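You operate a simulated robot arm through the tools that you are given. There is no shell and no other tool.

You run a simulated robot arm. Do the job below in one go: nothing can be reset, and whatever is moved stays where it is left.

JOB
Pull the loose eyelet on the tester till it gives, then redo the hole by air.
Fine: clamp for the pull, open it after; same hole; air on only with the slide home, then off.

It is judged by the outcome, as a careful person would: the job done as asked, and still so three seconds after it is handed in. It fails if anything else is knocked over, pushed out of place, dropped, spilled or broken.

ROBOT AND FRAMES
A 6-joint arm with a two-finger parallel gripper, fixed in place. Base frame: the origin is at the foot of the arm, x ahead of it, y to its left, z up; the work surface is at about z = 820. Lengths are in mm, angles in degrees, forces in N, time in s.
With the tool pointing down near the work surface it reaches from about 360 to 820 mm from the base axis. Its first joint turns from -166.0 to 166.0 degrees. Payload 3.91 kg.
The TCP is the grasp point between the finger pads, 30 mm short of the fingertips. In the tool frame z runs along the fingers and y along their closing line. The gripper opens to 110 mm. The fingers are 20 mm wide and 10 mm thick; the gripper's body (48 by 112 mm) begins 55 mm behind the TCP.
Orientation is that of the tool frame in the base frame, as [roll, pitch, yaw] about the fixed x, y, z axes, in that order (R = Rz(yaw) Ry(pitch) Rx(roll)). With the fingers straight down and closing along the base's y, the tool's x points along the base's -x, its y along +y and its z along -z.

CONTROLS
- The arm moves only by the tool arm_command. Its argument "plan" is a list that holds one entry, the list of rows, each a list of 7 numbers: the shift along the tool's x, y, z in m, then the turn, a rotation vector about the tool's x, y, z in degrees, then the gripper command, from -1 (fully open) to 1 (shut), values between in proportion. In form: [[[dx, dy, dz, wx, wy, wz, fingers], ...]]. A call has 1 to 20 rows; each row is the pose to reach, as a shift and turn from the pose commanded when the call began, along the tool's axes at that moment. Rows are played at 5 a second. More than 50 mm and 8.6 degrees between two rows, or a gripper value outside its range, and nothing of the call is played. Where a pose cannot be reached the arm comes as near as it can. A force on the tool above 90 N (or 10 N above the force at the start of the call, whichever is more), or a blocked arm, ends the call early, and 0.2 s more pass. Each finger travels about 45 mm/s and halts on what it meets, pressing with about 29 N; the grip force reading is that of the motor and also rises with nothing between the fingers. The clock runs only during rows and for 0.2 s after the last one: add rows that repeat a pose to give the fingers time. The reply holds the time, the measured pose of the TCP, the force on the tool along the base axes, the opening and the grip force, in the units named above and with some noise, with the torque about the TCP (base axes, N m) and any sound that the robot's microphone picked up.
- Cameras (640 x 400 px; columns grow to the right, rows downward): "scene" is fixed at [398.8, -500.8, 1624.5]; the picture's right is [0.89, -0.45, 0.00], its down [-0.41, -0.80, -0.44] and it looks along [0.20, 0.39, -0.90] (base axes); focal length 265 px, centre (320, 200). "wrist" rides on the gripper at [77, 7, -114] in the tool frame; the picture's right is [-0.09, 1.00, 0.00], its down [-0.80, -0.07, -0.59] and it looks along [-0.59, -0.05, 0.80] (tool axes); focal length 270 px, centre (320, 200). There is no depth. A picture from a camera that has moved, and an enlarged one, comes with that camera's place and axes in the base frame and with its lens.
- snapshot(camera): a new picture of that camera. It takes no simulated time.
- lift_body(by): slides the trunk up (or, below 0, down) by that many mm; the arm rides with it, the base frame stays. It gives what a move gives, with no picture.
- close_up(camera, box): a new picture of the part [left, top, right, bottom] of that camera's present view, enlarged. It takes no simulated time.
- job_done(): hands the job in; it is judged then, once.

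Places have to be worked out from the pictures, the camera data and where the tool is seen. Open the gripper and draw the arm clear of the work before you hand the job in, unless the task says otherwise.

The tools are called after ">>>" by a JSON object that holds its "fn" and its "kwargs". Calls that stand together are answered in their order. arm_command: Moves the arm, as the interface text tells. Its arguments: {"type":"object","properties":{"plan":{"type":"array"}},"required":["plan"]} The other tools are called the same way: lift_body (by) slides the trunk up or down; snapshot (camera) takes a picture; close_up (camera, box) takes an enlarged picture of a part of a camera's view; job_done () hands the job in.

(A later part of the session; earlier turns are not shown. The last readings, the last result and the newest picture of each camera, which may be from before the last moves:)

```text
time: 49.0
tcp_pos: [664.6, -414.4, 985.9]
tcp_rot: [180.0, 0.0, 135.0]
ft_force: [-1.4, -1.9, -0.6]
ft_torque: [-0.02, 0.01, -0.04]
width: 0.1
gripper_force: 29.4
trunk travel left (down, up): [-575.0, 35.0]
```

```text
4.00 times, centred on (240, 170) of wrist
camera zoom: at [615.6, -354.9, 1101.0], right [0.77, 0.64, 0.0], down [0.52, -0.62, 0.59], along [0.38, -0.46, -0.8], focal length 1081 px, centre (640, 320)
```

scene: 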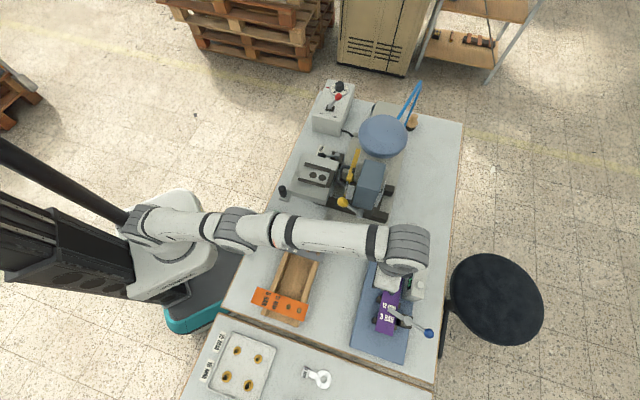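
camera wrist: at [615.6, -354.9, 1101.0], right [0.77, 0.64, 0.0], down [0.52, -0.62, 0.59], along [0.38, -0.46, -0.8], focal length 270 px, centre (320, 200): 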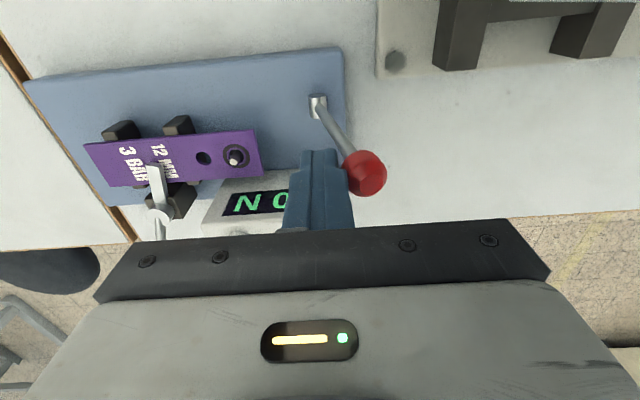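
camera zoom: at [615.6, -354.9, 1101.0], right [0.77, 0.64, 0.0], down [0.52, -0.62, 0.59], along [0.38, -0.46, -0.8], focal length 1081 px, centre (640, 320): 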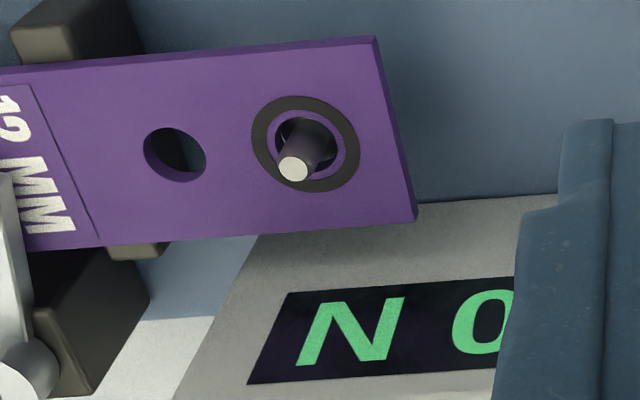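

The eyelet gave at 70 N; the hole is now empty with a ring mark. I back off from the lever, rise, and look at the state of the lever and pin.

>>> {"fn": "arm_command", "kwargs": {"plan": [[[0, -0.02, 0, 0, 0, 0, 1], [0, -0.04, 0, 0, 0, 0, 1], [-0.0, -0.06, -0.03, 0, 0, 0, 1], [0.03, -0.08, -0.06, 0, 0, 0, 1], [0.06, -0.1, -0.09, 0, 0, 0, 1], [0.06, -0.1, -0.09, 0, 0, 0, 1]]]}}

>>> {"fn": "snapshot", "kwargs": {"camera": "wrist"}}

>>> {"fn": "close_up", "kwargs": {"camera": "wrist", "box": [180, 50, 460, 230]}}

>>> {"fn": "close_up", "kwargs": {"camera": "scene", "box": [340, 230, 440, 360]}}

```text
time: 50.4
tcp_pos: [551.6, -442.7, 1076.1]
tcp_rot: [-180.0, -0.1, 134.9]
ft_force: [0.0, 0.6, -0.2]
ft_torque: [0.03, -0.04, 0.02]
width: 0.0
gripper_force: 29.1
trunk travel left (down, up): [-575.0, 35.0]
```

```text
taken
camera wrist: at [502.8, -382.8, 1189.9], right [0.77, 0.64, 0.0], down [0.52, -0.62, 0.59], along [0.38, -0.46, -0.8], focal length 270 px, centre (320, 200)
```

wrist: 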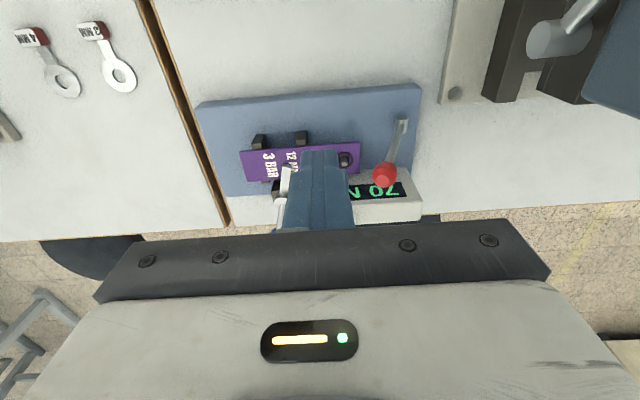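

```text
2.22 times, centred on (320, 140) of wrist
camera zoom: at [502.8, -382.8, 1189.9], right [0.77, 0.64, 0.0], down [0.52, -0.62, 0.59], along [0.38, -0.46, -0.8], focal length 601 px, centre (320, 333)
```

zoom: 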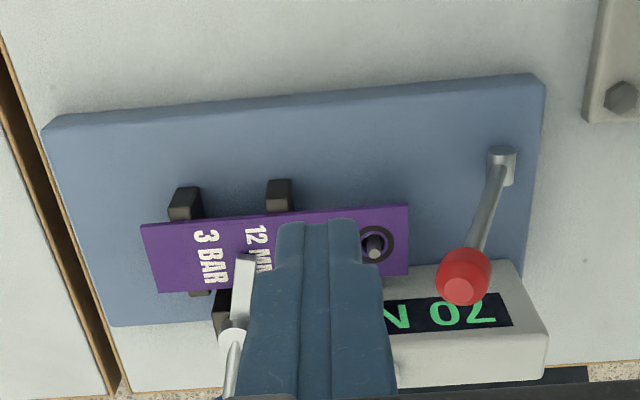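

```text
3.08 times, centred on (390, 295) of scene
camera zoom: at [398.8, -500.8, 1624.5], right [0.89, -0.45, 0.0], down [-0.41, -0.8, -0.44], along [0.2, 0.39, -0.9], focal length 815 px, centre (105, -92)
```

zoom: 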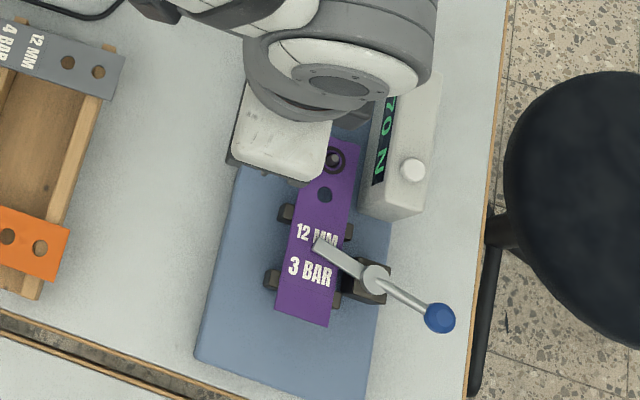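

The lever sprang back and the display holds 70 N. Now I open the clamp: tilt 25° outward and move to the far side of the blue knob, high first.

>>> {"fn": "arm_command", "kwargs": {"plan": [[[-0.0357, -0.0071, 0.0092, 0, -5, 0, 1], [-0.0714, -0.0141, 0.0184, 0, -10, 0, 1], [-0.107, -0.0212, 0.0276, 0, -15, 0, 1], [-0.1427, -0.0282, 0.0368, 0, -20, 0, 1], [-0.1784, -0.0353, 0.046, 0, -25, 0, 1], [-0.1784, -0.0353, 0.046, 0, -25, 0, 1]]]}}

>>> {"fn": "snapshot", "kwargs": {"camera": "wrist"}}

>>> {"fn": "close_up", "kwargs": {"camera": "scene", "box": [330, 230, 470, 370]}}

```text
time: 51.8
tcp_pos: [652.0, -594.1, 1032.0]
tcp_rot: [-180.0, 25.1, 135.0]
ft_force: [0.0, -0.7, -0.3]
ft_torque: [0.02, 0.01, 0.0]
width: 0.0
gripper_force: 28.9
trunk travel left (down, up): [-575.0, 35.0]
```

```text
taken
camera wrist: at [574.9, -505.4, 1102.6], right [0.76, 0.65, 0.04], down [0.28, -0.38, 0.88], along [0.58, -0.66, -0.48], focal length 270 px, centre (320, 200)
```

wrist: 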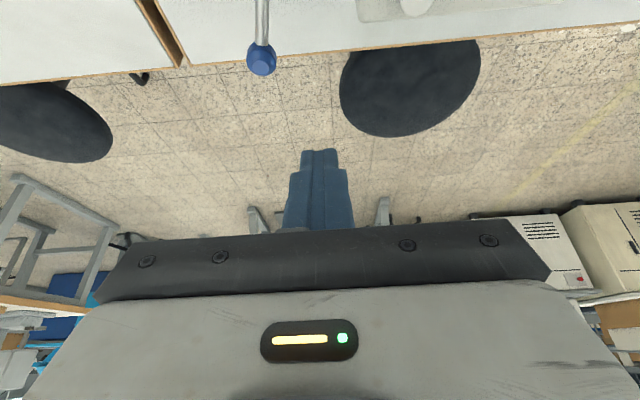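

```text
2.86 times, centred on (400, 300) of scene
camera zoom: at [398.8, -500.8, 1624.5], right [0.89, -0.45, 0.0], down [-0.41, -0.8, -0.44], along [0.2, 0.39, -0.9], focal length 757 px, centre (91, -86)
```

zoom: 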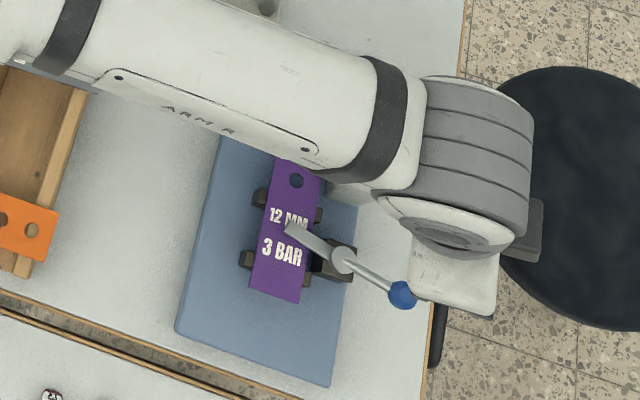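

The blue knob is at ≈(631,-630). I descend beside it on the far side.

>>> {"fn": "arm_command", "kwargs": {"plan": [[[0.0118, 0, 0.0254, 0, 0, 0, 1], [0.0237, 0, 0.0507, 0, 0, 0, 1], [0.0355, 0, 0.0761, 0, 0, 0, 1], [0.0482, 0, 0.1033, 0, 0, 0, 1], [0.0482, 0, 0.1033, 0, 0, 0, 1]]]}}

>>> {"fn": "snapshot", "kwargs": {"camera": "wrist"}}

```text
time: 53.0
tcp_pos: [653.6, -593.0, 915.4]
tcp_rot: [180.0, 25.0, 135.0]
ft_force: [0.8, 0.0, 0.9]
ft_torque: [0.0, 0.06, 0.0]
width: 0.0
gripper_force: 29.0
trunk travel left (down, up): [-575.0, 35.0]
```

```text
taken
camera wrist: at [575.1, -504.4, 987.4], right [0.76, 0.65, 0.04], down [0.29, -0.39, 0.88], along [0.58, -0.66, -0.48], focal length 270 px, centre (320, 200)
```

wrist: 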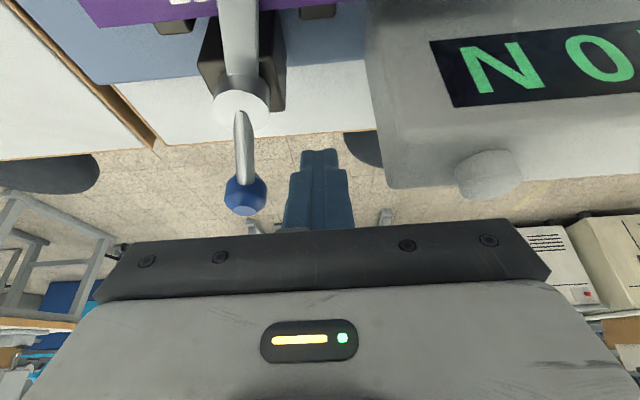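

The fingers are on the far side of the knob at its height. I sweep the knob back along its arc to open the clamp.

>>> {"fn": "arm_command", "kwargs": {"plan": [[[-0.0037, -0.0185, 0.0017, 0, 0, 0, 1], [-0.0045, -0.0276, 0.0021, 0, 0, 0, 1], [-0.0037, -0.0366, 0.0017, 0, 0, 0, 1], [-0.0016, -0.0453, 0.0008, 0, 0, 0, 1], [0.0019, -0.0535, -0.0009, 0, 0, 0, 1], [0.0066, -0.061, -0.0031, 0, 0, 0, 1], [0.0124, -0.0674, -0.0058, 0, 0, 0, 1], [0.0192, -0.0726, -0.0089, 0, 0, 0, 1], [0.0235, -0.075, -0.011, 0, 0, 0, 1], [0.0235, -0.075, -0.011, 0, 0, 0, 1]]]}}

>>> {"fn": "snapshot", "kwargs": {"camera": "wrist"}}

>>> {"fn": "close_up", "kwargs": {"camera": "scene", "box": [330, 230, 470, 370]}}

```text
time: 55.2
tcp_pos: [586.2, -629.1, 916.7]
tcp_rot: [-179.8, 25.4, 135.1]
ft_force: [33.2, -18.9, 9.0]
ft_torque: [0.05, 0.14, 0.07]
width: 0.0
gripper_force: 29.1
trunk travel left (down, up): [-575.0, 35.0]
```

```text
taken
camera wrist: at [508.0, -540.7, 988.7], right [0.76, 0.65, 0.04], down [0.28, -0.38, 0.88], along [0.59, -0.66, -0.47], focal length 270 px, centre (320, 200)
```

wrist: 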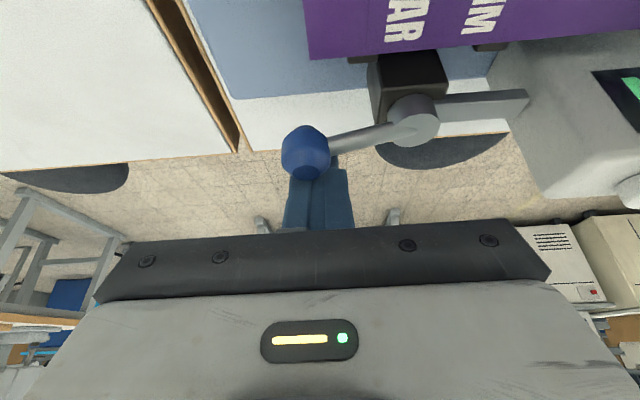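

```text
2.86 times, centred on (400, 300) of scene
camera zoom: at [398.8, -500.8, 1624.5], right [0.89, -0.45, 0.0], down [-0.41, -0.8, -0.44], along [0.2, 0.39, -0.9], focal length 757 px, centre (91, -86)
```

zoom: 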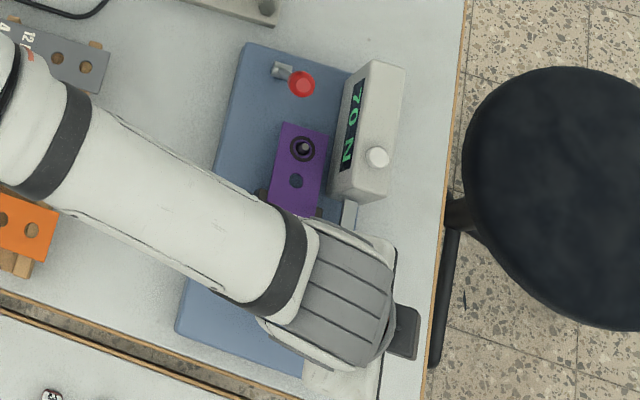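

The clamp is fully open again (bar parallel to the strip, at its stop). I retreat the fingers outward and up.

>>> {"fn": "arm_command", "kwargs": {"plan": [[[-0.0109, 0.004, 0.0051, 0, 0, 0, 1], [-0.0264, 0.004, -0.0281, 0, 0, 0, 1], [-0.0419, 0.004, -0.0613, 0, 0, 0, 1], [-0.0574, 0.004, -0.0946, 0, 0, 0, 1], [-0.0574, 0.004, -0.0946, 0, 0, 0, 1]]]}}

>>> {"fn": "close_up", "kwargs": {"camera": "scene", "box": [330, 230, 470, 370]}}

```text
time: 56.4
tcp_pos: [593.4, -632.4, 1027.3]
tcp_rot: [179.9, 24.9, 135.0]
ft_force: [-0.8, 0.4, -0.2]
ft_torque: [0.0, 0.01, 0.02]
width: 0.1
gripper_force: 29.2
trunk travel left (down, up): [-575.0, 35.0]
```

```text
2.86 times, centred on (400, 300) of scene
camera zoom: at [398.8, -500.8, 1624.5], right [0.89, -0.45, 0.0], down [-0.41, -0.8, -0.44], along [0.2, 0.39, -0.9], focal length 757 px, centre (91, -86)
```

zoom: 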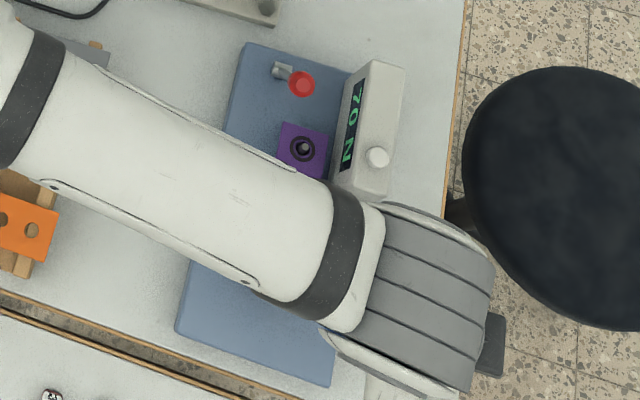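

Clamp open and nothing else disturbed. I bring the tool upright and then turn the gripper 90° so its fingers will close across the strip's width near the label end.

>>> {"fn": "arm_command", "kwargs": {"plan": [[[0.0172, 0.0078, -0.0218, 0, 6.25, 0, 1], [0.0343, 0.0156, -0.0436, 0, 12.5, 0, 1], [0.0515, 0.0233, -0.0653, 0, 18.75, 0, 1], [0.0686, 0.0311, -0.0871, 0, 25, 0, 1], [0.0686, 0.0311, -0.0871, 0, 25, 0, 1]]]}}

>>> {"fn": "arm_command", "kwargs": {"plan": [[[0, 0, 0, 0, 0, -8.2, 0.8], [0, 0, 0, 0, 0, -16.4, 0.6], [0, 0, 0, 0, 0, -24.6, 0.4], [0, 0, 0, 0, 0, -32.8, 0.2], [0, 0, 0, 0, 0, -41, 0], [0, 0, 0, 0, 0, -49.2, -0.16], [0, 0, 0, 0, 0, -57.4, -0.16], [0, 0, 0, 0, 0, -65.6, -0.16], [0, 0, 0, 0, 0, -73.8, -0.16], [0, 0, 0, 0, 0, -82, -0.16], [0, 0, 0, 0, 0, -90, -0.16], [0, 0, 0, 0, 0, -90, -0.16]]]}}

>>> {"fn": "snapshot", "kwargs": {"camera": "wrist"}}

```text
time: 57.6
tcp_pos: [543.9, -541.6, 1076.6]
tcp_rot: [-180.0, -0.1, 135.1]
ft_force: [0.3, 0.0, 0.3]
ft_torque: [-0.03, -0.02, 0.01]
width: 0.1
gripper_force: 29.2
trunk travel left (down, up): [-575.0, 35.0]
```

```text
time: 60.2
tcp_pos: [543.7, -540.7, 1077.5]
tcp_rot: [179.9, 0.0, -134.9]
ft_force: [-0.1, -0.6, 0.4]
ft_torque: [0.02, -0.03, 0.03]
width: 63.9
gripper_force: 0.1
trunk travel left (down, up): [-575.0, 35.0]
```

```text
taken
camera wrist: at [486.3, -591.1, 1191.3], right [-0.64, 0.77, 0.0], down [0.62, 0.52, 0.59], along [0.45, 0.38, -0.8], focal length 270 px, centre (320, 200)
```

wrist: 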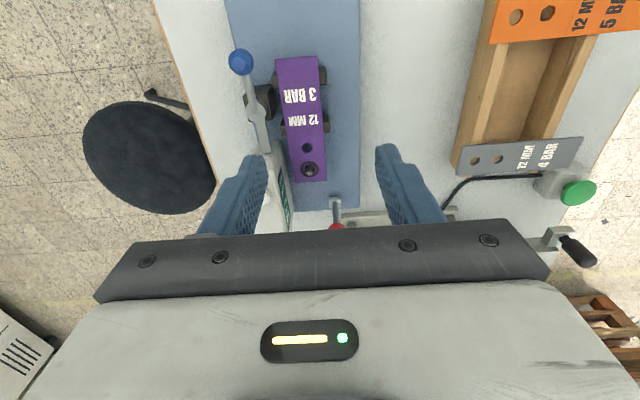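

Good overhead view along the strip. I zoom in to refine the positions of the label end, posts and clamp.

>>> {"fn": "close_up", "kwargs": {"camera": "wrist", "box": [220, 30, 380, 200]}}

>>> {"fn": "close_up", "kwargs": {"camera": "wrist", "box": [250, 40, 350, 120]}}

```text
2.35 times, centred on (300, 115) of wrist
camera zoom: at [486.3, -591.1, 1191.3], right [-0.64, 0.77, 0.0], down [0.62, 0.52, 0.59], along [0.45, 0.38, -0.8], focal length 636 px, centre (367, 400)
```

zoom: 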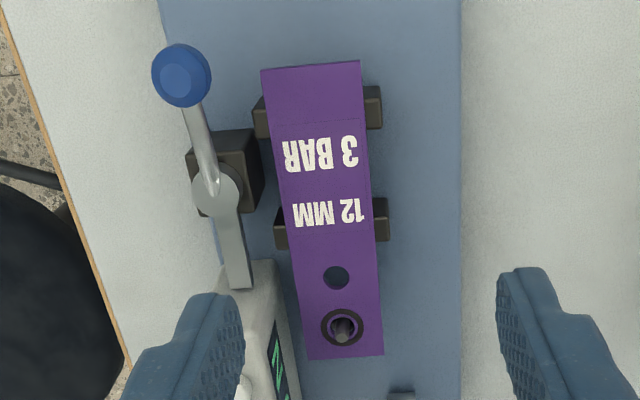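

```text
5.00 times, centred on (300, 80) of wrist
camera zoom: at [486.3, -591.1, 1191.3], right [-0.64, 0.77, 0.0], down [0.62, 0.52, 0.59], along [0.45, 0.38, -0.8], focal length 1351 px, centre (420, 800)
```

zoom: 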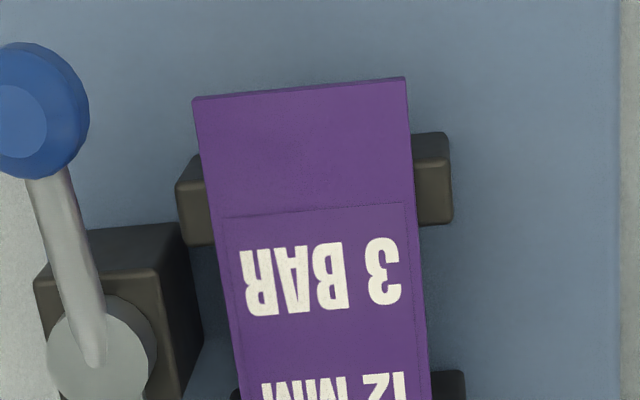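

The strip hasn't moved; label end centre ≈(538,-579), heading 44.6°, post top beginning ≈17 mm in from the end. I move above the label end with a 52 mm opening and descend partway.

>>> {"fn": "arm_command", "kwargs": {"plan": [[[0.014, -0.0116, 0.02, 0, 0, 0.2, -0.05], [0.028, -0.0232, 0.05, 0, 0, 0.4, 0.0545], [0.028, -0.0232, 0.085, 0, 0, 0.4, 0.0545], [0.028, -0.0232, 0.1175, 0, 0, 0.4, 0.0545], [0.028, -0.0232, 0.1175, 0, 0, 0.4, 0.0545]]]}}

>>> {"fn": "snapshot", "kwargs": {"camera": "wrist"}}

>>> {"fn": "close_up", "kwargs": {"camera": "wrist", "box": [220, 60, 440, 230]}}

>>> {"fn": "close_up", "kwargs": {"camera": "scene", "box": [350, 280, 430, 360]}}

```text
time: 61.4
tcp_pos: [539.6, -577.8, 959.7]
tcp_rot: [179.9, 0.0, -135.4]
ft_force: [-0.1, -0.5, -0.9]
ft_torque: [-0.03, 0.01, 0.04]
width: 51.9
gripper_force: 0.1
trunk travel left (down, up): [-575.0, 35.0]
```

```text
taken
camera wrist: at [481.9, -626.8, 1073.2], right [-0.64, 0.77, 0.0], down [0.62, 0.51, 0.59], along [0.46, 0.38, -0.8], focal length 270 px, centre (320, 200)
```

wrist: 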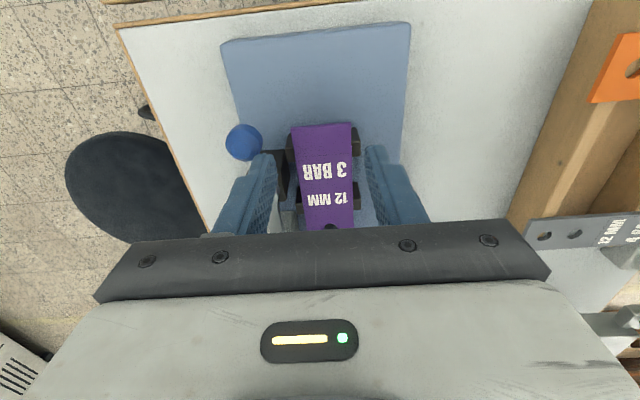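

```text
2.35 times, centred on (330, 145) of wrist
camera zoom: at [481.9, -626.8, 1073.2], right [-0.64, 0.77, 0.0], down [0.62, 0.51, 0.59], along [0.46, 0.38, -0.8], focal length 636 px, centre (296, 329)
```

zoom: 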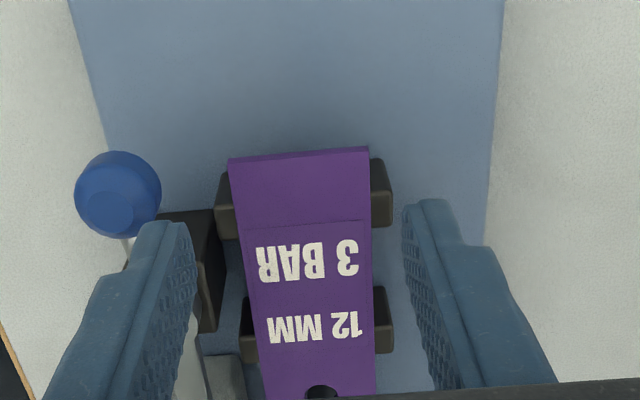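

```text
5.00 times, centred on (390, 320) of scene
camera zoom: at [398.8, -500.8, 1624.5], right [0.89, -0.45, 0.0], down [-0.41, -0.8, -0.44], along [0.2, 0.39, -0.9], focal length 1324 px, centre (-30, -400)
```

zoom: 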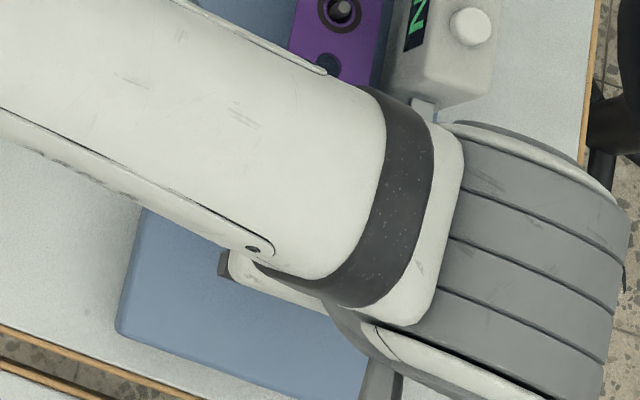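

Alignment over the label end is good (≈4 mm in from the end, centred). To clear the blue knob I narrow to 49 mm and descend to z≈908 so the tips go just below the strip.

>>> {"fn": "arm_command", "kwargs": {"plan": [[[0, 0, 0, 0, 0, 0, 0.109], [0, 0, 0.015, 0, 0, 0, 0.109], [0, 0, 0.03, 0, 0, 0, 0.109], [0, 0, 0.042, 0, 0, 0, 0.109], [0, 0, 0.0517, 0, 0, 0, 0.109], [0, 0, 0.0517, 0, 0, 0, 0.109]]]}}

>>> {"fn": "snapshot", "kwargs": {"camera": "wrist"}}

>>> {"fn": "close_up", "kwargs": {"camera": "wrist", "box": [200, 60, 440, 230]}}

```text
time: 62.8
tcp_pos: [540.2, -578.0, 906.4]
tcp_rot: [179.9, 0.0, -135.3]
ft_force: [-2.9, 2.2, -1.1]
ft_torque: [0.03, -0.01, -0.06]
width: 47.3
gripper_force: 0.1
trunk travel left (down, up): [-575.0, 35.0]
```

```text
taken
camera wrist: at [482.2, -627.0, 1021.3], right [-0.64, 0.77, 0.0], down [0.62, 0.51, 0.59], along [0.46, 0.38, -0.8], focal length 270 px, centre (320, 200)
```

wrist: 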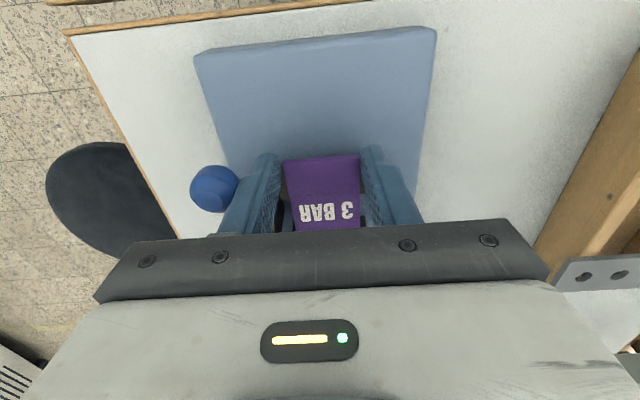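

```text
2.35 times, centred on (320, 145) of wrist
camera zoom: at [482.2, -627.0, 1021.3], right [-0.64, 0.77, 0.0], down [0.62, 0.51, 0.59], along [0.46, 0.38, -0.8], focal length 636 px, centre (320, 329)
```

zoom: 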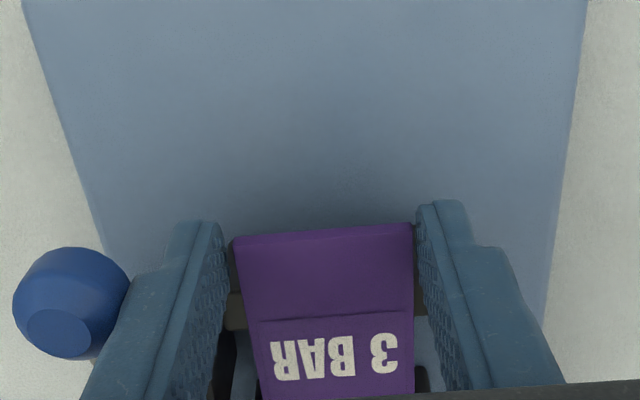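

Tips straddle the strip end with only a feather touch from the knob. I close the gripper on the strip.

>>> {"fn": "arm_command", "kwargs": {"plan": [[[0, 0, 0, 0, 0, 0, 0.3], [0, 0, 0, 0, 0, 0, 1], [0, 0, 0, 0, 0, 0, 1], [0, 0, 0, 0, 0, 0, 1]]]}}

>>> {"fn": "close_up", "kwargs": {"camera": "wrist", "box": [200, 60, 440, 230]}}

```text
time: 63.8
tcp_pos: [541.0, -578.6, 906.7]
tcp_rot: [-180.0, 0.0, -135.5]
ft_force: [-0.1, 0.1, 0.2]
ft_torque: [-0.02, 0.01, 0.0]
width: 43.0
gripper_force: 28.9
trunk travel left (down, up): [-575.0, 35.0]
```

```text
2.35 times, centred on (320, 145) of wrist
camera zoom: at [482.6, -627.0, 1022.0], right [-0.64, 0.77, 0.0], down [0.62, 0.51, 0.59], along [0.46, 0.38, -0.8], focal length 636 px, centre (320, 329)
```

zoom: 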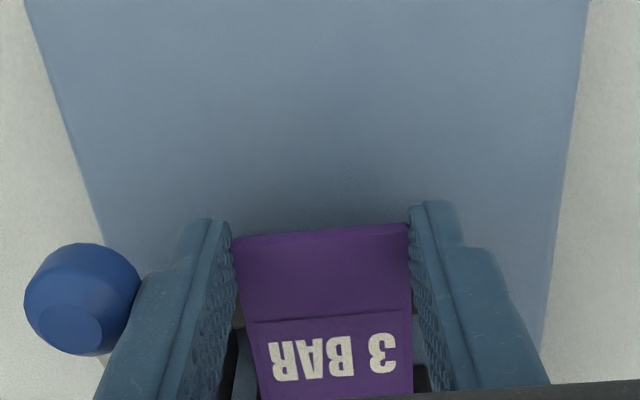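

The strip is gripped at 43 mm. I lift it gently 28 mm to clear the pin and check.

>>> {"fn": "arm_command", "kwargs": {"plan": [[[0, 0, -0.006, 0, 0, 0, 1], [0, 0, -0.014, 0, 0, 0, 1], [0, 0, -0.022, 0, 0, 0, 1], [0, 0, -0.028, 0, 0, 0, 1], [0, 0, -0.028, 0, 0, 0, 1]]]}}

>>> {"fn": "snapshot", "kwargs": {"camera": "wrist"}}

>>> {"fn": "snapshot", "kwargs": {"camera": "scene"}}

>>> {"fn": "close_up", "kwargs": {"camera": "scene", "box": [350, 220, 450, 340]}}

```text
time: 65.0
tcp_pos: [541.6, -576.8, 935.0]
tcp_rot: [180.0, 0.0, -135.4]
ft_force: [0.4, -0.1, -0.4]
ft_torque: [-0.02, 0.06, -0.01]
width: 42.9
gripper_force: 29.3
trunk travel left (down, up): [-575.0, 35.0]
```

```text
taken
camera wrist: at [482.6, -626.3, 1049.7], right [-0.64, 0.77, 0.0], down [0.62, 0.51, 0.59], along [0.46, 0.38, -0.8], focal length 270 px, centre (320, 200)
```

wrist: 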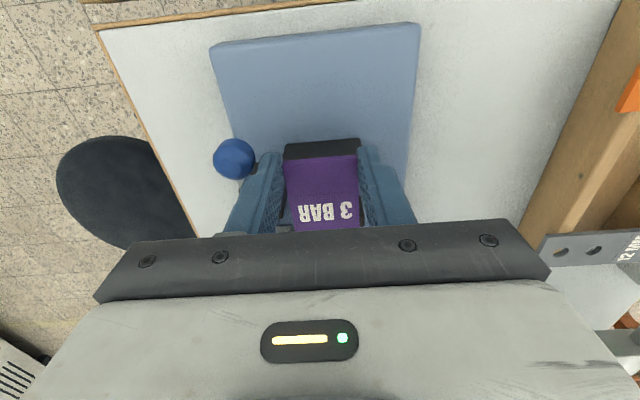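

```text
taken
```

scene: 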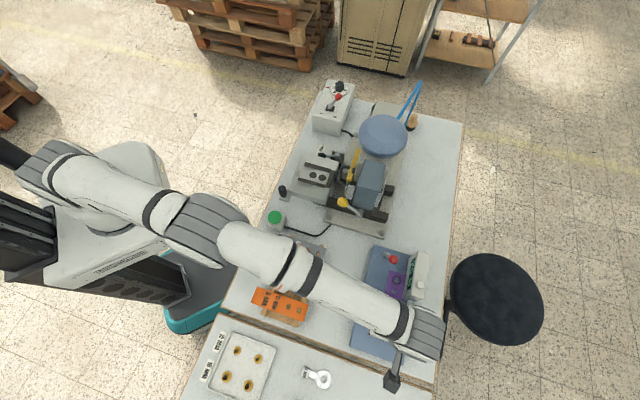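

```text
3.33 times, centred on (400, 280) of scene
camera zoom: at [398.8, -500.8, 1624.5], right [0.89, -0.45, 0.0], down [-0.41, -0.8, -0.44], along [0.2, 0.39, -0.9], focal length 883 px, centre (53, -67)
```

zoom: 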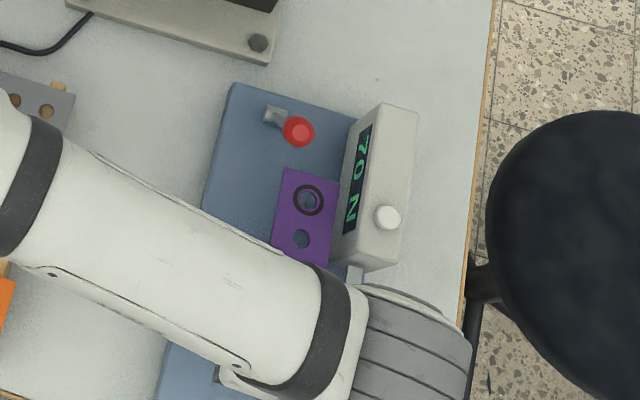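

The strip came off the pin. A dark band shows at its label end, so I zoom in to check for drooping.

>>> {"fn": "close_up", "kwargs": {"camera": "wrist", "box": [230, 110, 430, 230]}}

>>> {"fn": "close_up", "kwargs": {"camera": "scene", "box": [380, 260, 420, 310]}}

```text
3.20 times, centred on (330, 170) of wrist
camera zoom: at [482.6, -626.3, 1049.7], right [-0.64, 0.77, 0.0], down [0.62, 0.51, 0.59], along [0.46, 0.38, -0.8], focal length 865 px, centre (288, 296)
```

zoom: 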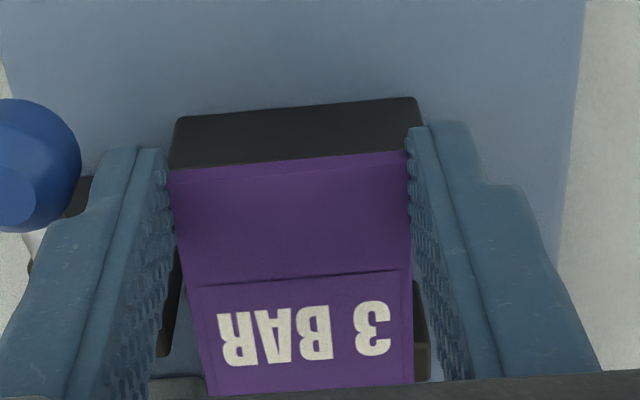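

```text
8.00 times, centred on (400, 285) of scene
camera zoom: at [398.8, -500.8, 1624.5], right [0.89, -0.45, 0.0], down [-0.41, -0.8, -0.44], along [0.2, 0.39, -0.9], focal length 2119 px, centre (-320, -480)
```

zoom: 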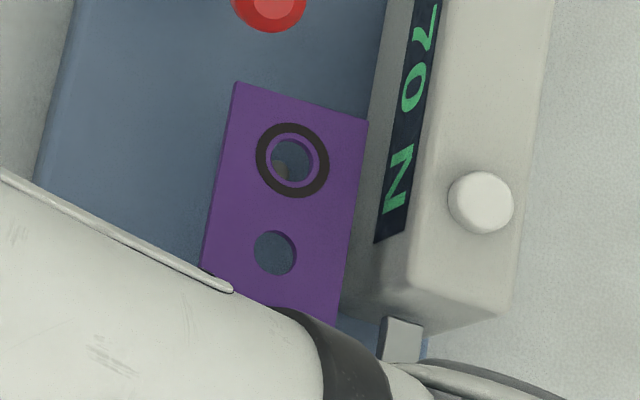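

That dark band is just the support bar beneath; the strip hangs level and clear of the pin. I draw it back toward the label side away from the red knob, then raise it.

>>> {"fn": "arm_command", "kwargs": {"plan": [[[0.02, 0, 0, 0, 0, 0, 1], [0.045, 0, 0, 0, 0, 0, 1], [0.065, 0, -0.01, 0, 0, 0, 1], [0.075, 0, -0.045, 0, 0, 0, 1], [0.075, 0, -0.085, 0, 0, 0, 1], [0.075, 0, -0.125, 0, 0, 0, 1], [0.075, 0, -0.15, 0, 0, 0, 1], [0.075, 0, -0.15, 0, 0, 0, 1]]]}}

>>> {"fn": "snapshot", "kwargs": {"camera": "scene"}}

>>> {"fn": "snapshot", "kwargs": {"camera": "wrist"}}

```text
time: 66.8
tcp_pos: [488.7, -629.2, 1086.2]
tcp_rot: [-180.0, 0.0, -135.4]
ft_force: [0.4, -0.1, 0.2]
ft_torque: [-0.04, 0.07, -0.01]
width: 43.1
gripper_force: 28.7
trunk travel left (down, up): [-575.0, 35.0]
```

```text
taken
```

scene: 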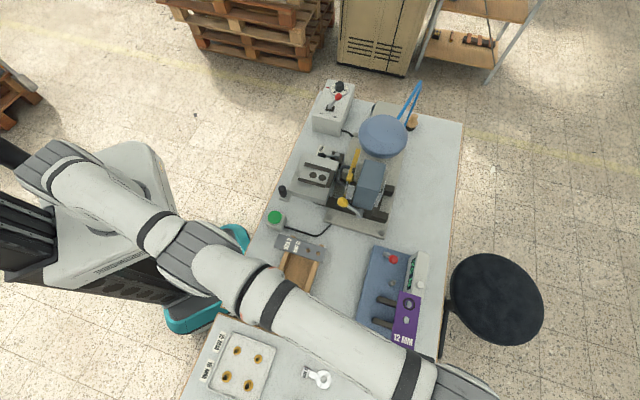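

```text
taken
camera wrist: at [429.1, -677.9, 1200.8], right [-0.64, 0.77, 0.0], down [0.62, 0.51, 0.59], along [0.46, 0.38, -0.8], focal length 270 px, centre (320, 200)
```

wrist: 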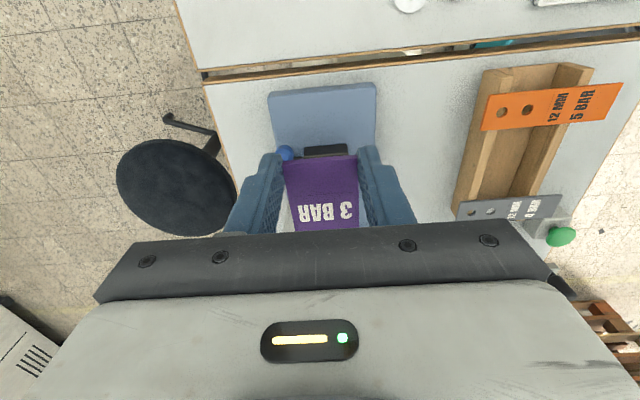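

Strip held firmly. I check its pitch precisely with a zoom on the hole end.

>>> {"fn": "close_up", "kwargs": {"camera": "scene", "box": [380, 280, 430, 350]}}

```text
5.71 times, centred on (405, 315) of scene
camera zoom: at [398.8, -500.8, 1624.5], right [0.89, -0.45, 0.0], down [-0.41, -0.8, -0.44], along [0.2, 0.39, -0.9], focal length 1514 px, centre (-166, -457)
```

zoom: 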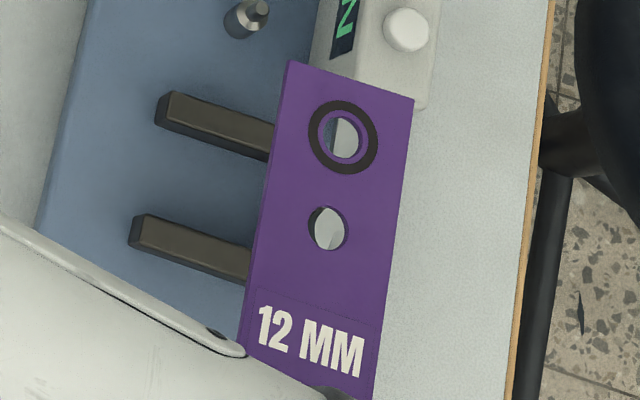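

The strip is level within a couple of degrees. I carry it inward and up to z≈1200, turning it halfway toward the press orientation.

>>> {"fn": "arm_command", "kwargs": {"plan": [[[-0.0053, 0.0095, -0.0057, 0, 0, 2.5, 1], [-0.0158, 0.0285, -0.0171, 0, 0, 7.4, 1], [-0.0263, 0.0476, -0.0285, 0, 0, 12.3, 1], [-0.0368, 0.0666, -0.0398, 0, 0, 17.2, 1], [-0.0473, 0.0856, -0.0512, 0, 0, 22.1, 1], [-0.0578, 0.1046, -0.0626, 0, 0, 27, 1], [-0.0683, 0.1236, -0.074, 0, 0, 31.9, 1], [-0.0788, 0.1427, -0.0854, 0, 0, 36.8, 1], [-0.0893, 0.1617, -0.0967, 0, 0, 41.7, 1], [-0.0998, 0.1807, -0.1081, 0, 0, 46.6, 1], [-0.1051, 0.1902, -0.1138, 0, 0, 49, 1], [-0.1051, 0.1902, -0.1138, 0, 0, 49, 1]]]}}

>>> {"fn": "snapshot", "kwargs": {"camera": "scene"}}

```text
time: 69.4
tcp_pos: [513.8, -529.7, 1252.5]
tcp_rot: [177.9, -1.6, 178.8]
ft_force: [0.3, 0.5, 0.0]
ft_torque: [0.03, 0.01, 0.0]
width: 42.7
gripper_force: 28.9
out of reach, approached as far as the arm can: row 1, 2, 3, 4, 5, 6, 7, 8, 9, 10, 11, 12
trunk travel left (down, up): [-575.0, 35.0]
```

```text
taken
```

scene: 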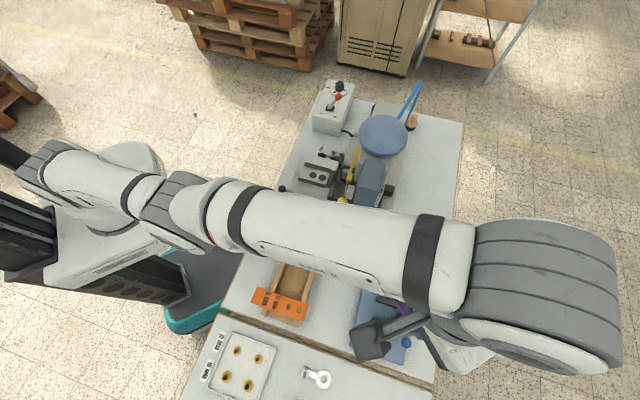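

The path brushed the reach limit and ended higher at (514,-530,1252), with the strip still held. I now draw straight inward and level the tool again.

>>> {"fn": "arm_command", "kwargs": {"plan": [[[0.012, 0.015, 0.007, 0.4, -0.3, 0, 1], [0.03, 0.036, 0.017, 0.8, -0.6, 0, 1], [0.044, 0.054, 0.026, 1.2, -0.9, 0, 1], [0.058, 0.072, 0.035, 1.6, -1.2, 0, 1], [0.072, 0.09, 0.044, 2.1, -1.6, 0, 1], [0.086, 0.108, 0.052, 2.1, -1.6, 0, 1], [0.086, 0.108, 0.052, 2.1, -1.6, 0, 1]]]}}

>>> {"fn": "snapshot", "kwargs": {"camera": "scene"}}

>>> {"fn": "snapshot", "kwargs": {"camera": "wrist"}}

```text
time: 71.0
tcp_pos: [513.1, -524.1, 1278.2]
tcp_rot: [179.4, -0.5, 178.9]
ft_force: [-0.8, -0.6, -0.2]
ft_torque: [-0.02, -0.02, 0.03]
width: 42.5
gripper_force: 29.4
out of reach, approached as far as the arm can: row 1, 2, 3, 4, 5, 6, 7
trunk travel left (down, up): [-575.0, 35.0]
```

```text
taken
```

scene: 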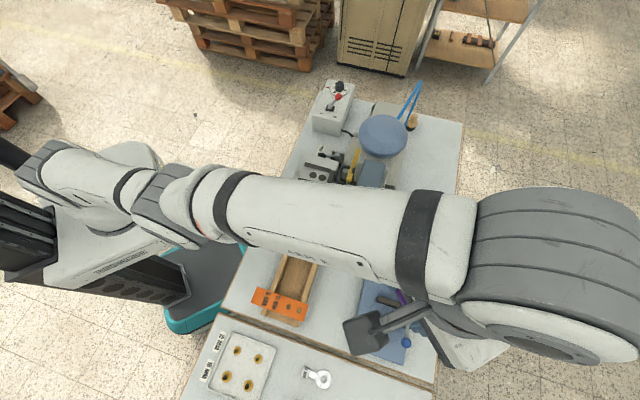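

```text
taken
camera wrist: at [437.7, -517.6, 1393.4], right [0.11, 0.99, 0.01], down [0.8, -0.09, 0.59], along [0.58, -0.06, -0.81], focal length 270 px, centre (320, 200)
```

wrist: 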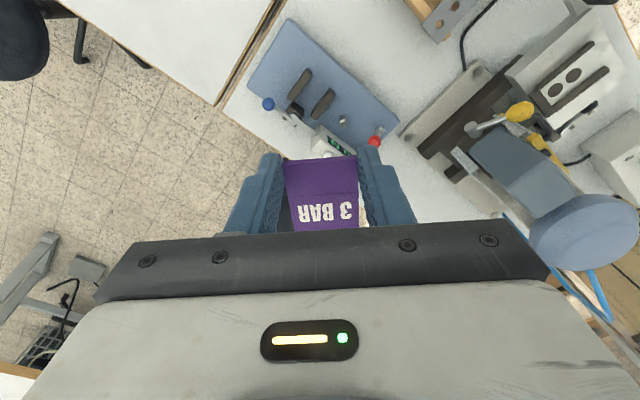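

The arm is stretched straight and not folding inward. Earlier a downward move freed it, so I command a gentle descent here (clear space above the tester).

>>> {"fn": "arm_command", "kwargs": {"plan": [[[0, 0, 0.02, 0, 0, 0, 1], [0, 0, 0.04, 0, 0, 0, 1], [0, 0, 0.06, 0, 0, 0, 1], [0, 0, 0.06, 0, 0, 0, 1]]]}}

```text
time: 72.0
tcp_pos: [513.6, -529.8, 1257.5]
tcp_rot: [178.2, -1.6, 178.9]
ft_force: [-0.3, 0.2, -0.5]
ft_torque: [-0.01, -0.02, 0.0]
width: 42.7
gripper_force: 28.9
out of reach, approached as far as the arm can: row 1, 2, 3, 4
trunk travel left (down, up): [-575.0, 35.0]
```

The descent only partly followed. I look at the arm's configuration in the scene view to understand which joint is limiting.

>>> {"fn": "close_up", "kwargs": {"camera": "scene", "box": [0, 100, 640, 400]}}

>>> {"fn": "snapshot", "kwargs": {"camera": "wrist"}}

```text
1.00 times, centred on (320, 250) of scene (not enlarged: the box is as wide or as high as the picture)
camera zoom: at [398.8, -500.8, 1624.5], right [0.89, -0.45, 0.0], down [-0.41, -0.8, -0.44], along [0.2, 0.39, -0.9], focal length 265 px, centre (320, 150)
```

zoom: 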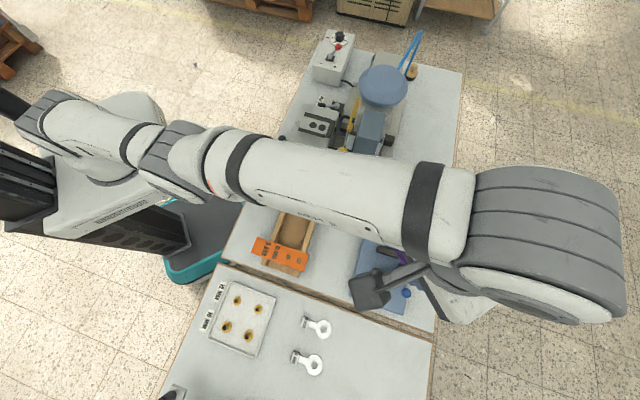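

```text
taken
camera wrist: at [440.2, -524.8, 1373.8], right [0.11, 0.99, 0.03], down [0.82, -0.11, 0.57], along [0.57, -0.04, -0.82], focal length 270 px, centre (320, 200)
```

wrist: 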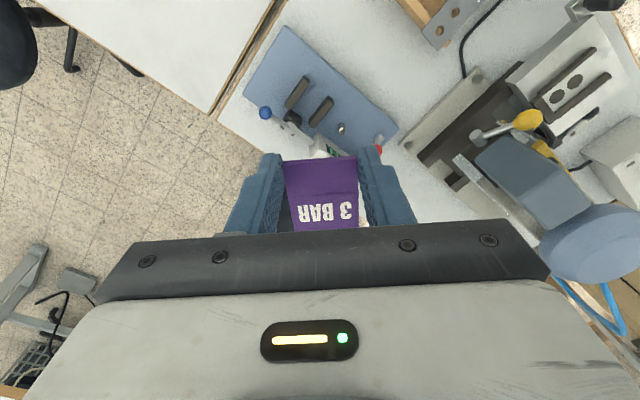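

The arm is straight with the elbow at its limit, so going down should let it re-bend. I command a longer descent (space below is clear down to about z 1000).

>>> {"fn": "arm_command", "kwargs": {"plan": [[[0, 0, 0.03, 0, 0, 0, 1], [0, 0, 0.06, 0, 0, 0, 1], [0, 0, 0.09, 0, 0, 0, 1], [0, 0, 0.12, 0, 0, 0, 1], [0, 0, 0.15, 0, 0, 0, 1], [0, 0, 0.15, 0, 0, 0, 1]]]}}

```text
time: 73.4
tcp_pos: [514.7, -535.1, 1207.0]
tcp_rot: [175.1, -4.2, 179.1]
ft_force: [0.2, -0.5, -0.5]
ft_torque: [-0.02, 0.04, 0.01]
width: 42.8
gripper_force: 28.8
out of reach, approached as far as the arm can: row 1, 2, 3, 4, 5, 6
trunk travel left (down, up): [-575.0, 35.0]
```

The strip is still secure. The elbow seems trapped straight; I stretch outward slightly and sweep down in that stretched state so the elbow re-enters its normal bend (all well above the tester).

>>> {"fn": "arm_command", "kwargs": {"plan": [[[-0.03, -0.031, 0, 1.6, -1.4, 0, 1], [-0.06, -0.062, 0, 3.2, -2.8, 0, 1], [-0.088, -0.092, 0, 4.9, -4.2, 0, 1], [-0.088, -0.092, 0.04, 4.9, -4.2, 0, 1], [-0.088, -0.092, 0.08, 4.9, -4.2, 0, 1], [-0.088, -0.092, 0.12, 4.9, -4.2, 0, 1], [-0.088, -0.092, 0.16, 4.9, -4.2, 0, 1], [-0.088, -0.092, 0.16, 4.9, -4.2, 0, 1]]]}}

>>> {"fn": "snapshot", "kwargs": {"camera": "scene"}}

```text
time: 75.2
tcp_pos: [562.6, -579.8, 1031.5]
tcp_rot: [179.9, 0.0, 178.9]
ft_force: [-0.2, -0.6, -0.9]
ft_torque: [0.02, 0.02, 0.0]
width: 42.9
gripper_force: 28.8
out of reach, approached as far as the arm can: row 1, 2, 3, 4, 5, 6, 7, 8
trunk travel left (down, up): [-575.0, 35.0]
```

```text
taken
```

scene: 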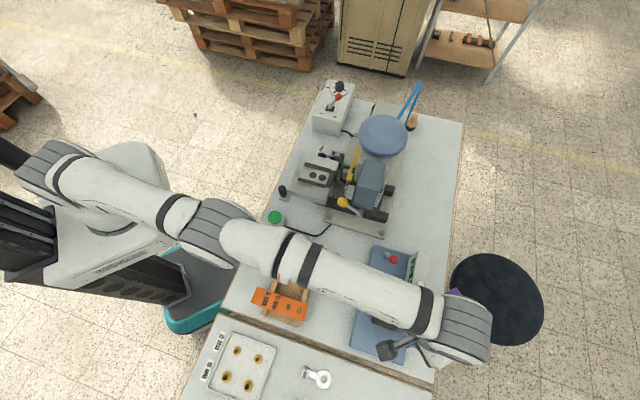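

Level again at full stretch, z 1031. Now I ease downward a little and inward in small steps.

>>> {"fn": "arm_command", "kwargs": {"plan": [[[0.004, 0.004, 0.01, 0, 0, 0, 1], [0.012, 0.012, 0.02, 0, 0, 0, 1], [0.024, 0.024, 0.022, 0, 0, 0, 1], [0.036, 0.036, 0.022, 0, 0, 0, 1], [0.057, 0.056, 0.022, 0, 0, 0, 1], [0.057, 0.056, 0.022, 0, 0, 0, 1]]]}}

```text
time: 76.6
tcp_pos: [504.7, -523.8, 1008.4]
tcp_rot: [-179.9, -0.2, 178.9]
ft_force: [0.3, 1.3, 0.1]
ft_torque: [0.04, 0.03, 0.0]
width: 42.7
gripper_force: 29.2
trunk travel left (down, up): [-575.0, 35.0]
```

The arm is properly bent again at radius 727. I bring the strip inward and up while turning it to face the press (yaw 135).

>>> {"fn": "arm_command", "kwargs": {"plan": [[[0.015, 0.021, 0, 0, 0, 5, 1], [0.03, 0.042, -0.01, 0, 0, 10.5, 1], [0.042, 0.059, -0.03, 0, 0, 16, 1], [0.053, 0.074, -0.053, 0, 0, 21.5, 1], [0.064, 0.09, -0.078, 0, 0, 27, 1], [0.075, 0.106, -0.103, 0, 0, 33, 1], [0.087, 0.122, -0.128, 0, 0, 38.5, 1], [0.087, 0.122, -0.1416, 0, 0, 43.9, 1], [0.087, 0.122, -0.1416, 0, 0, 43.9, 1]]]}}

>>> {"fn": "snapshot", "kwargs": {"camera": "scene"}}

```text
time: 78.6
tcp_pos: [420.4, -400.8, 1150.1]
tcp_rot: [-179.9, -0.1, 135.0]
ft_force: [0.0, -0.6, 0.3]
ft_torque: [0.04, 0.01, 0.05]
width: 42.6
gripper_force: 28.8
trunk travel left (down, up): [-575.0, 35.0]
```

```text
taken
```

scene: 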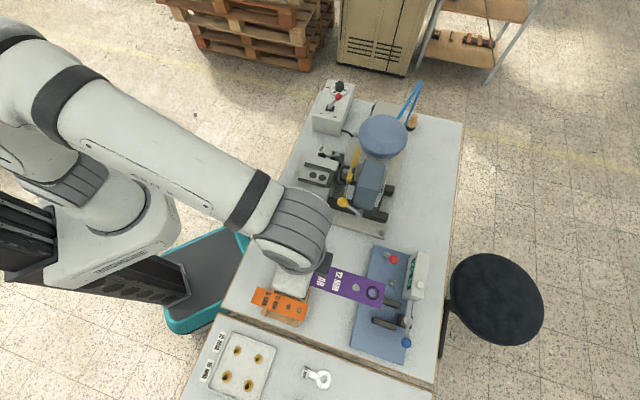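

Strip now faces the press direction. I travel along the operator side to the pre-place point in front of the slide nest, staying at z 1150.

>>> {"fn": "arm_command", "kwargs": {"plan": [[[0.02, 0.02, 0, 0, 0, 0, 1], [0.05, 0.05, 0, 0, 0, 0, 1], [0.08, 0.08, 0, 0, 0, 0, 1], [0.11, 0.11, 0, 0, 0, 0, 1], [0.14, 0.14, 0, 0, 0, 0, 1], [0.17, 0.17, 0, 0, 0, 0, 1], [0.2, 0.2, 0, 0, 0, 0, 1], [0.23, 0.23, 0, 0, 0, 0, 1], [0.253, 0.253, 0, 0, 0, 0, 1], [0.253, 0.289, 0, 0, 0, 0, 1], [0.253, 0.323, 0, 0, 0, 0, 1], [0.253, 0.323, 0, 0, 0, 0, 1]]]}}

>>> {"fn": "snapshot", "kwargs": {"camera": "scene"}}

>>> {"fn": "snapshot", "kwargs": {"camera": "wrist"}}

```text
time: 81.2
tcp_pos: [469.6, 7.5, 1151.6]
tcp_rot: [-180.0, -0.1, 135.0]
ft_force: [-0.7, 0.8, 0.4]
ft_torque: [-0.01, 0.02, -0.02]
width: 42.7
gripper_force: 29.4
trunk travel left (down, up): [-575.0, 35.0]
```

```text
taken
```

scene: 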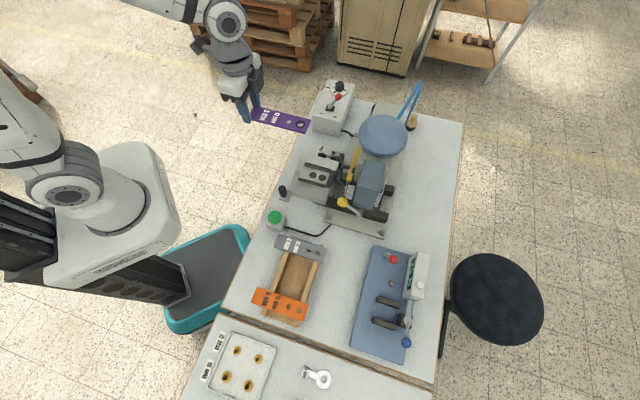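

```text
taken
camera wrist: at [421.6, 67.2, 1266.1], right [0.77, 0.64, 0.0], down [0.52, -0.62, 0.59], along [0.38, -0.46, -0.81], focal length 270 px, centre (320, 200)
```

wrist: 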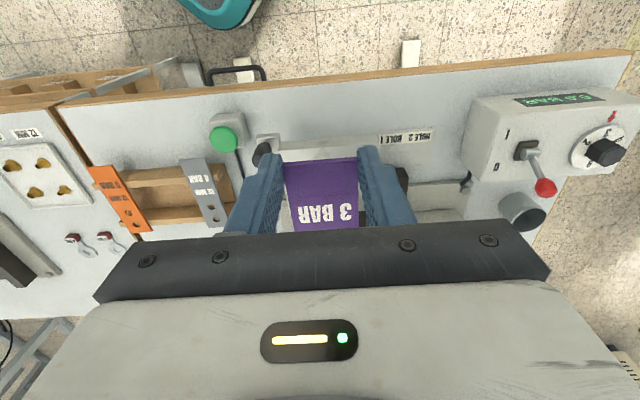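

The strip is above the operator side, nest unobstructed in the scene view. I zoom on the nest to measure it accurately.

>>> {"fn": "close_up", "kwargs": {"camera": "scene", "box": [290, 150, 350, 210]}}

>>> {"fn": "close_up", "kwargs": {"camera": "scene", "box": [240, 90, 320, 140]}}

```text
6.67 times, centred on (320, 180) of scene
camera zoom: at [398.8, -500.8, 1624.5], right [0.89, -0.45, 0.0], down [-0.41, -0.8, -0.44], along [0.2, 0.39, -0.9], focal length 1766 px, centre (320, 333)
```

zoom: 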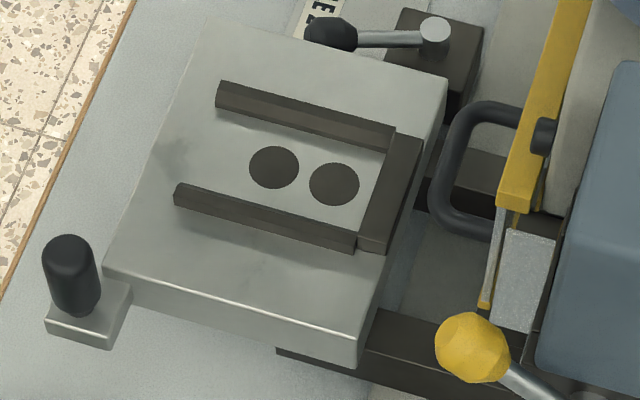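

```text
8.00 times, centred on (280, 115) of scene
camera zoom: at [398.8, -500.8, 1624.5], right [0.89, -0.45, 0.0], down [-0.41, -0.8, -0.44], along [0.2, 0.39, -0.9], focal length 2119 px, centre (640, 880)
```

zoom: 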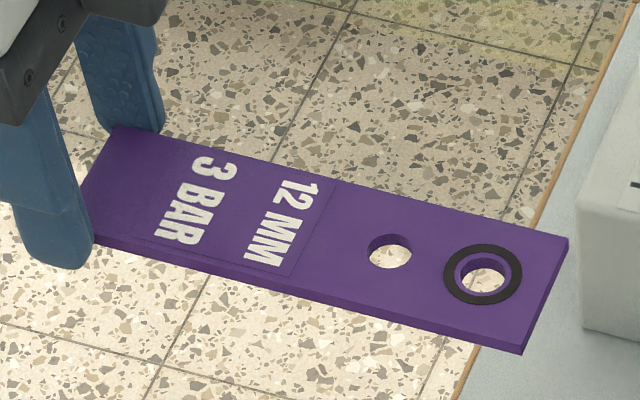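

Nest centre line is at (x+y)/√2≈338.3 and the end hole should sit at the far circle, giving a place TCP of about (510,-31). I advance to just short of it and descend to z≈970 to compare strip and rails visually.

>>> {"fn": "arm_command", "kwargs": {"plan": [[[-0.012, 0.0005, 0.02, 0, 0, 0, 1], [-0.025, 0.0009, 0.06, 0, 0, 0, 1], [-0.038, 0.0009, 0.1, 0, 0, 0, 1], [-0.051, 0.0009, 0.14, 0, 0, 0, 1], [-0.051, 0.0009, 0.165, 0, 0, 0, 1], [-0.051, 0.0009, 0.181, 0, 0, 0, 1], [-0.051, 0.0009, 0.181, 0, 0, 0, 1]]]}}

>>> {"fn": "snapshot", "kwargs": {"camera": "wrist"}}

>>> {"fn": "close_up", "kwargs": {"camera": "scene", "box": [270, 140, 350, 220]}}

```text
time: 82.8
tcp_pos: [505.5, -28.2, 968.9]
tcp_rot: [-179.9, -0.1, 135.0]
ft_force: [0.2, 0.5, -0.1]
ft_torque: [0.04, 0.02, 0.0]
width: 42.7
gripper_force: 28.9
trunk travel left (down, up): [-575.0, 35.0]
```

```text
taken
camera wrist: at [458.1, 31.1, 1083.4], right [0.77, 0.64, 0.0], down [0.52, -0.62, 0.59], along [0.38, -0.46, -0.81], focal length 270 px, centre (320, 200)
```

wrist: 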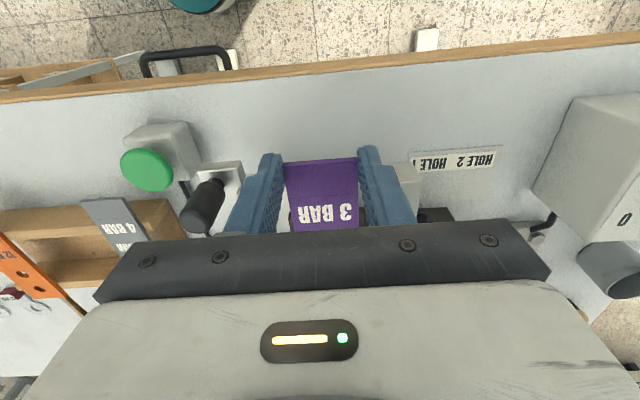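

```text
5.00 times, centred on (310, 180) of scene
camera zoom: at [398.8, -500.8, 1624.5], right [0.89, -0.45, 0.0], down [-0.41, -0.8, -0.44], along [0.2, 0.39, -0.9], focal length 1324 px, centre (370, 300)
```

zoom: 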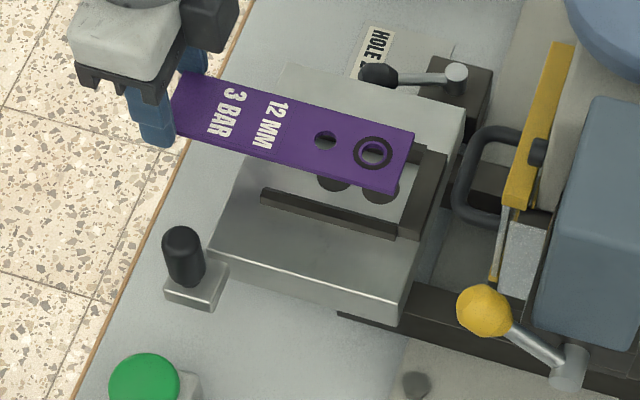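

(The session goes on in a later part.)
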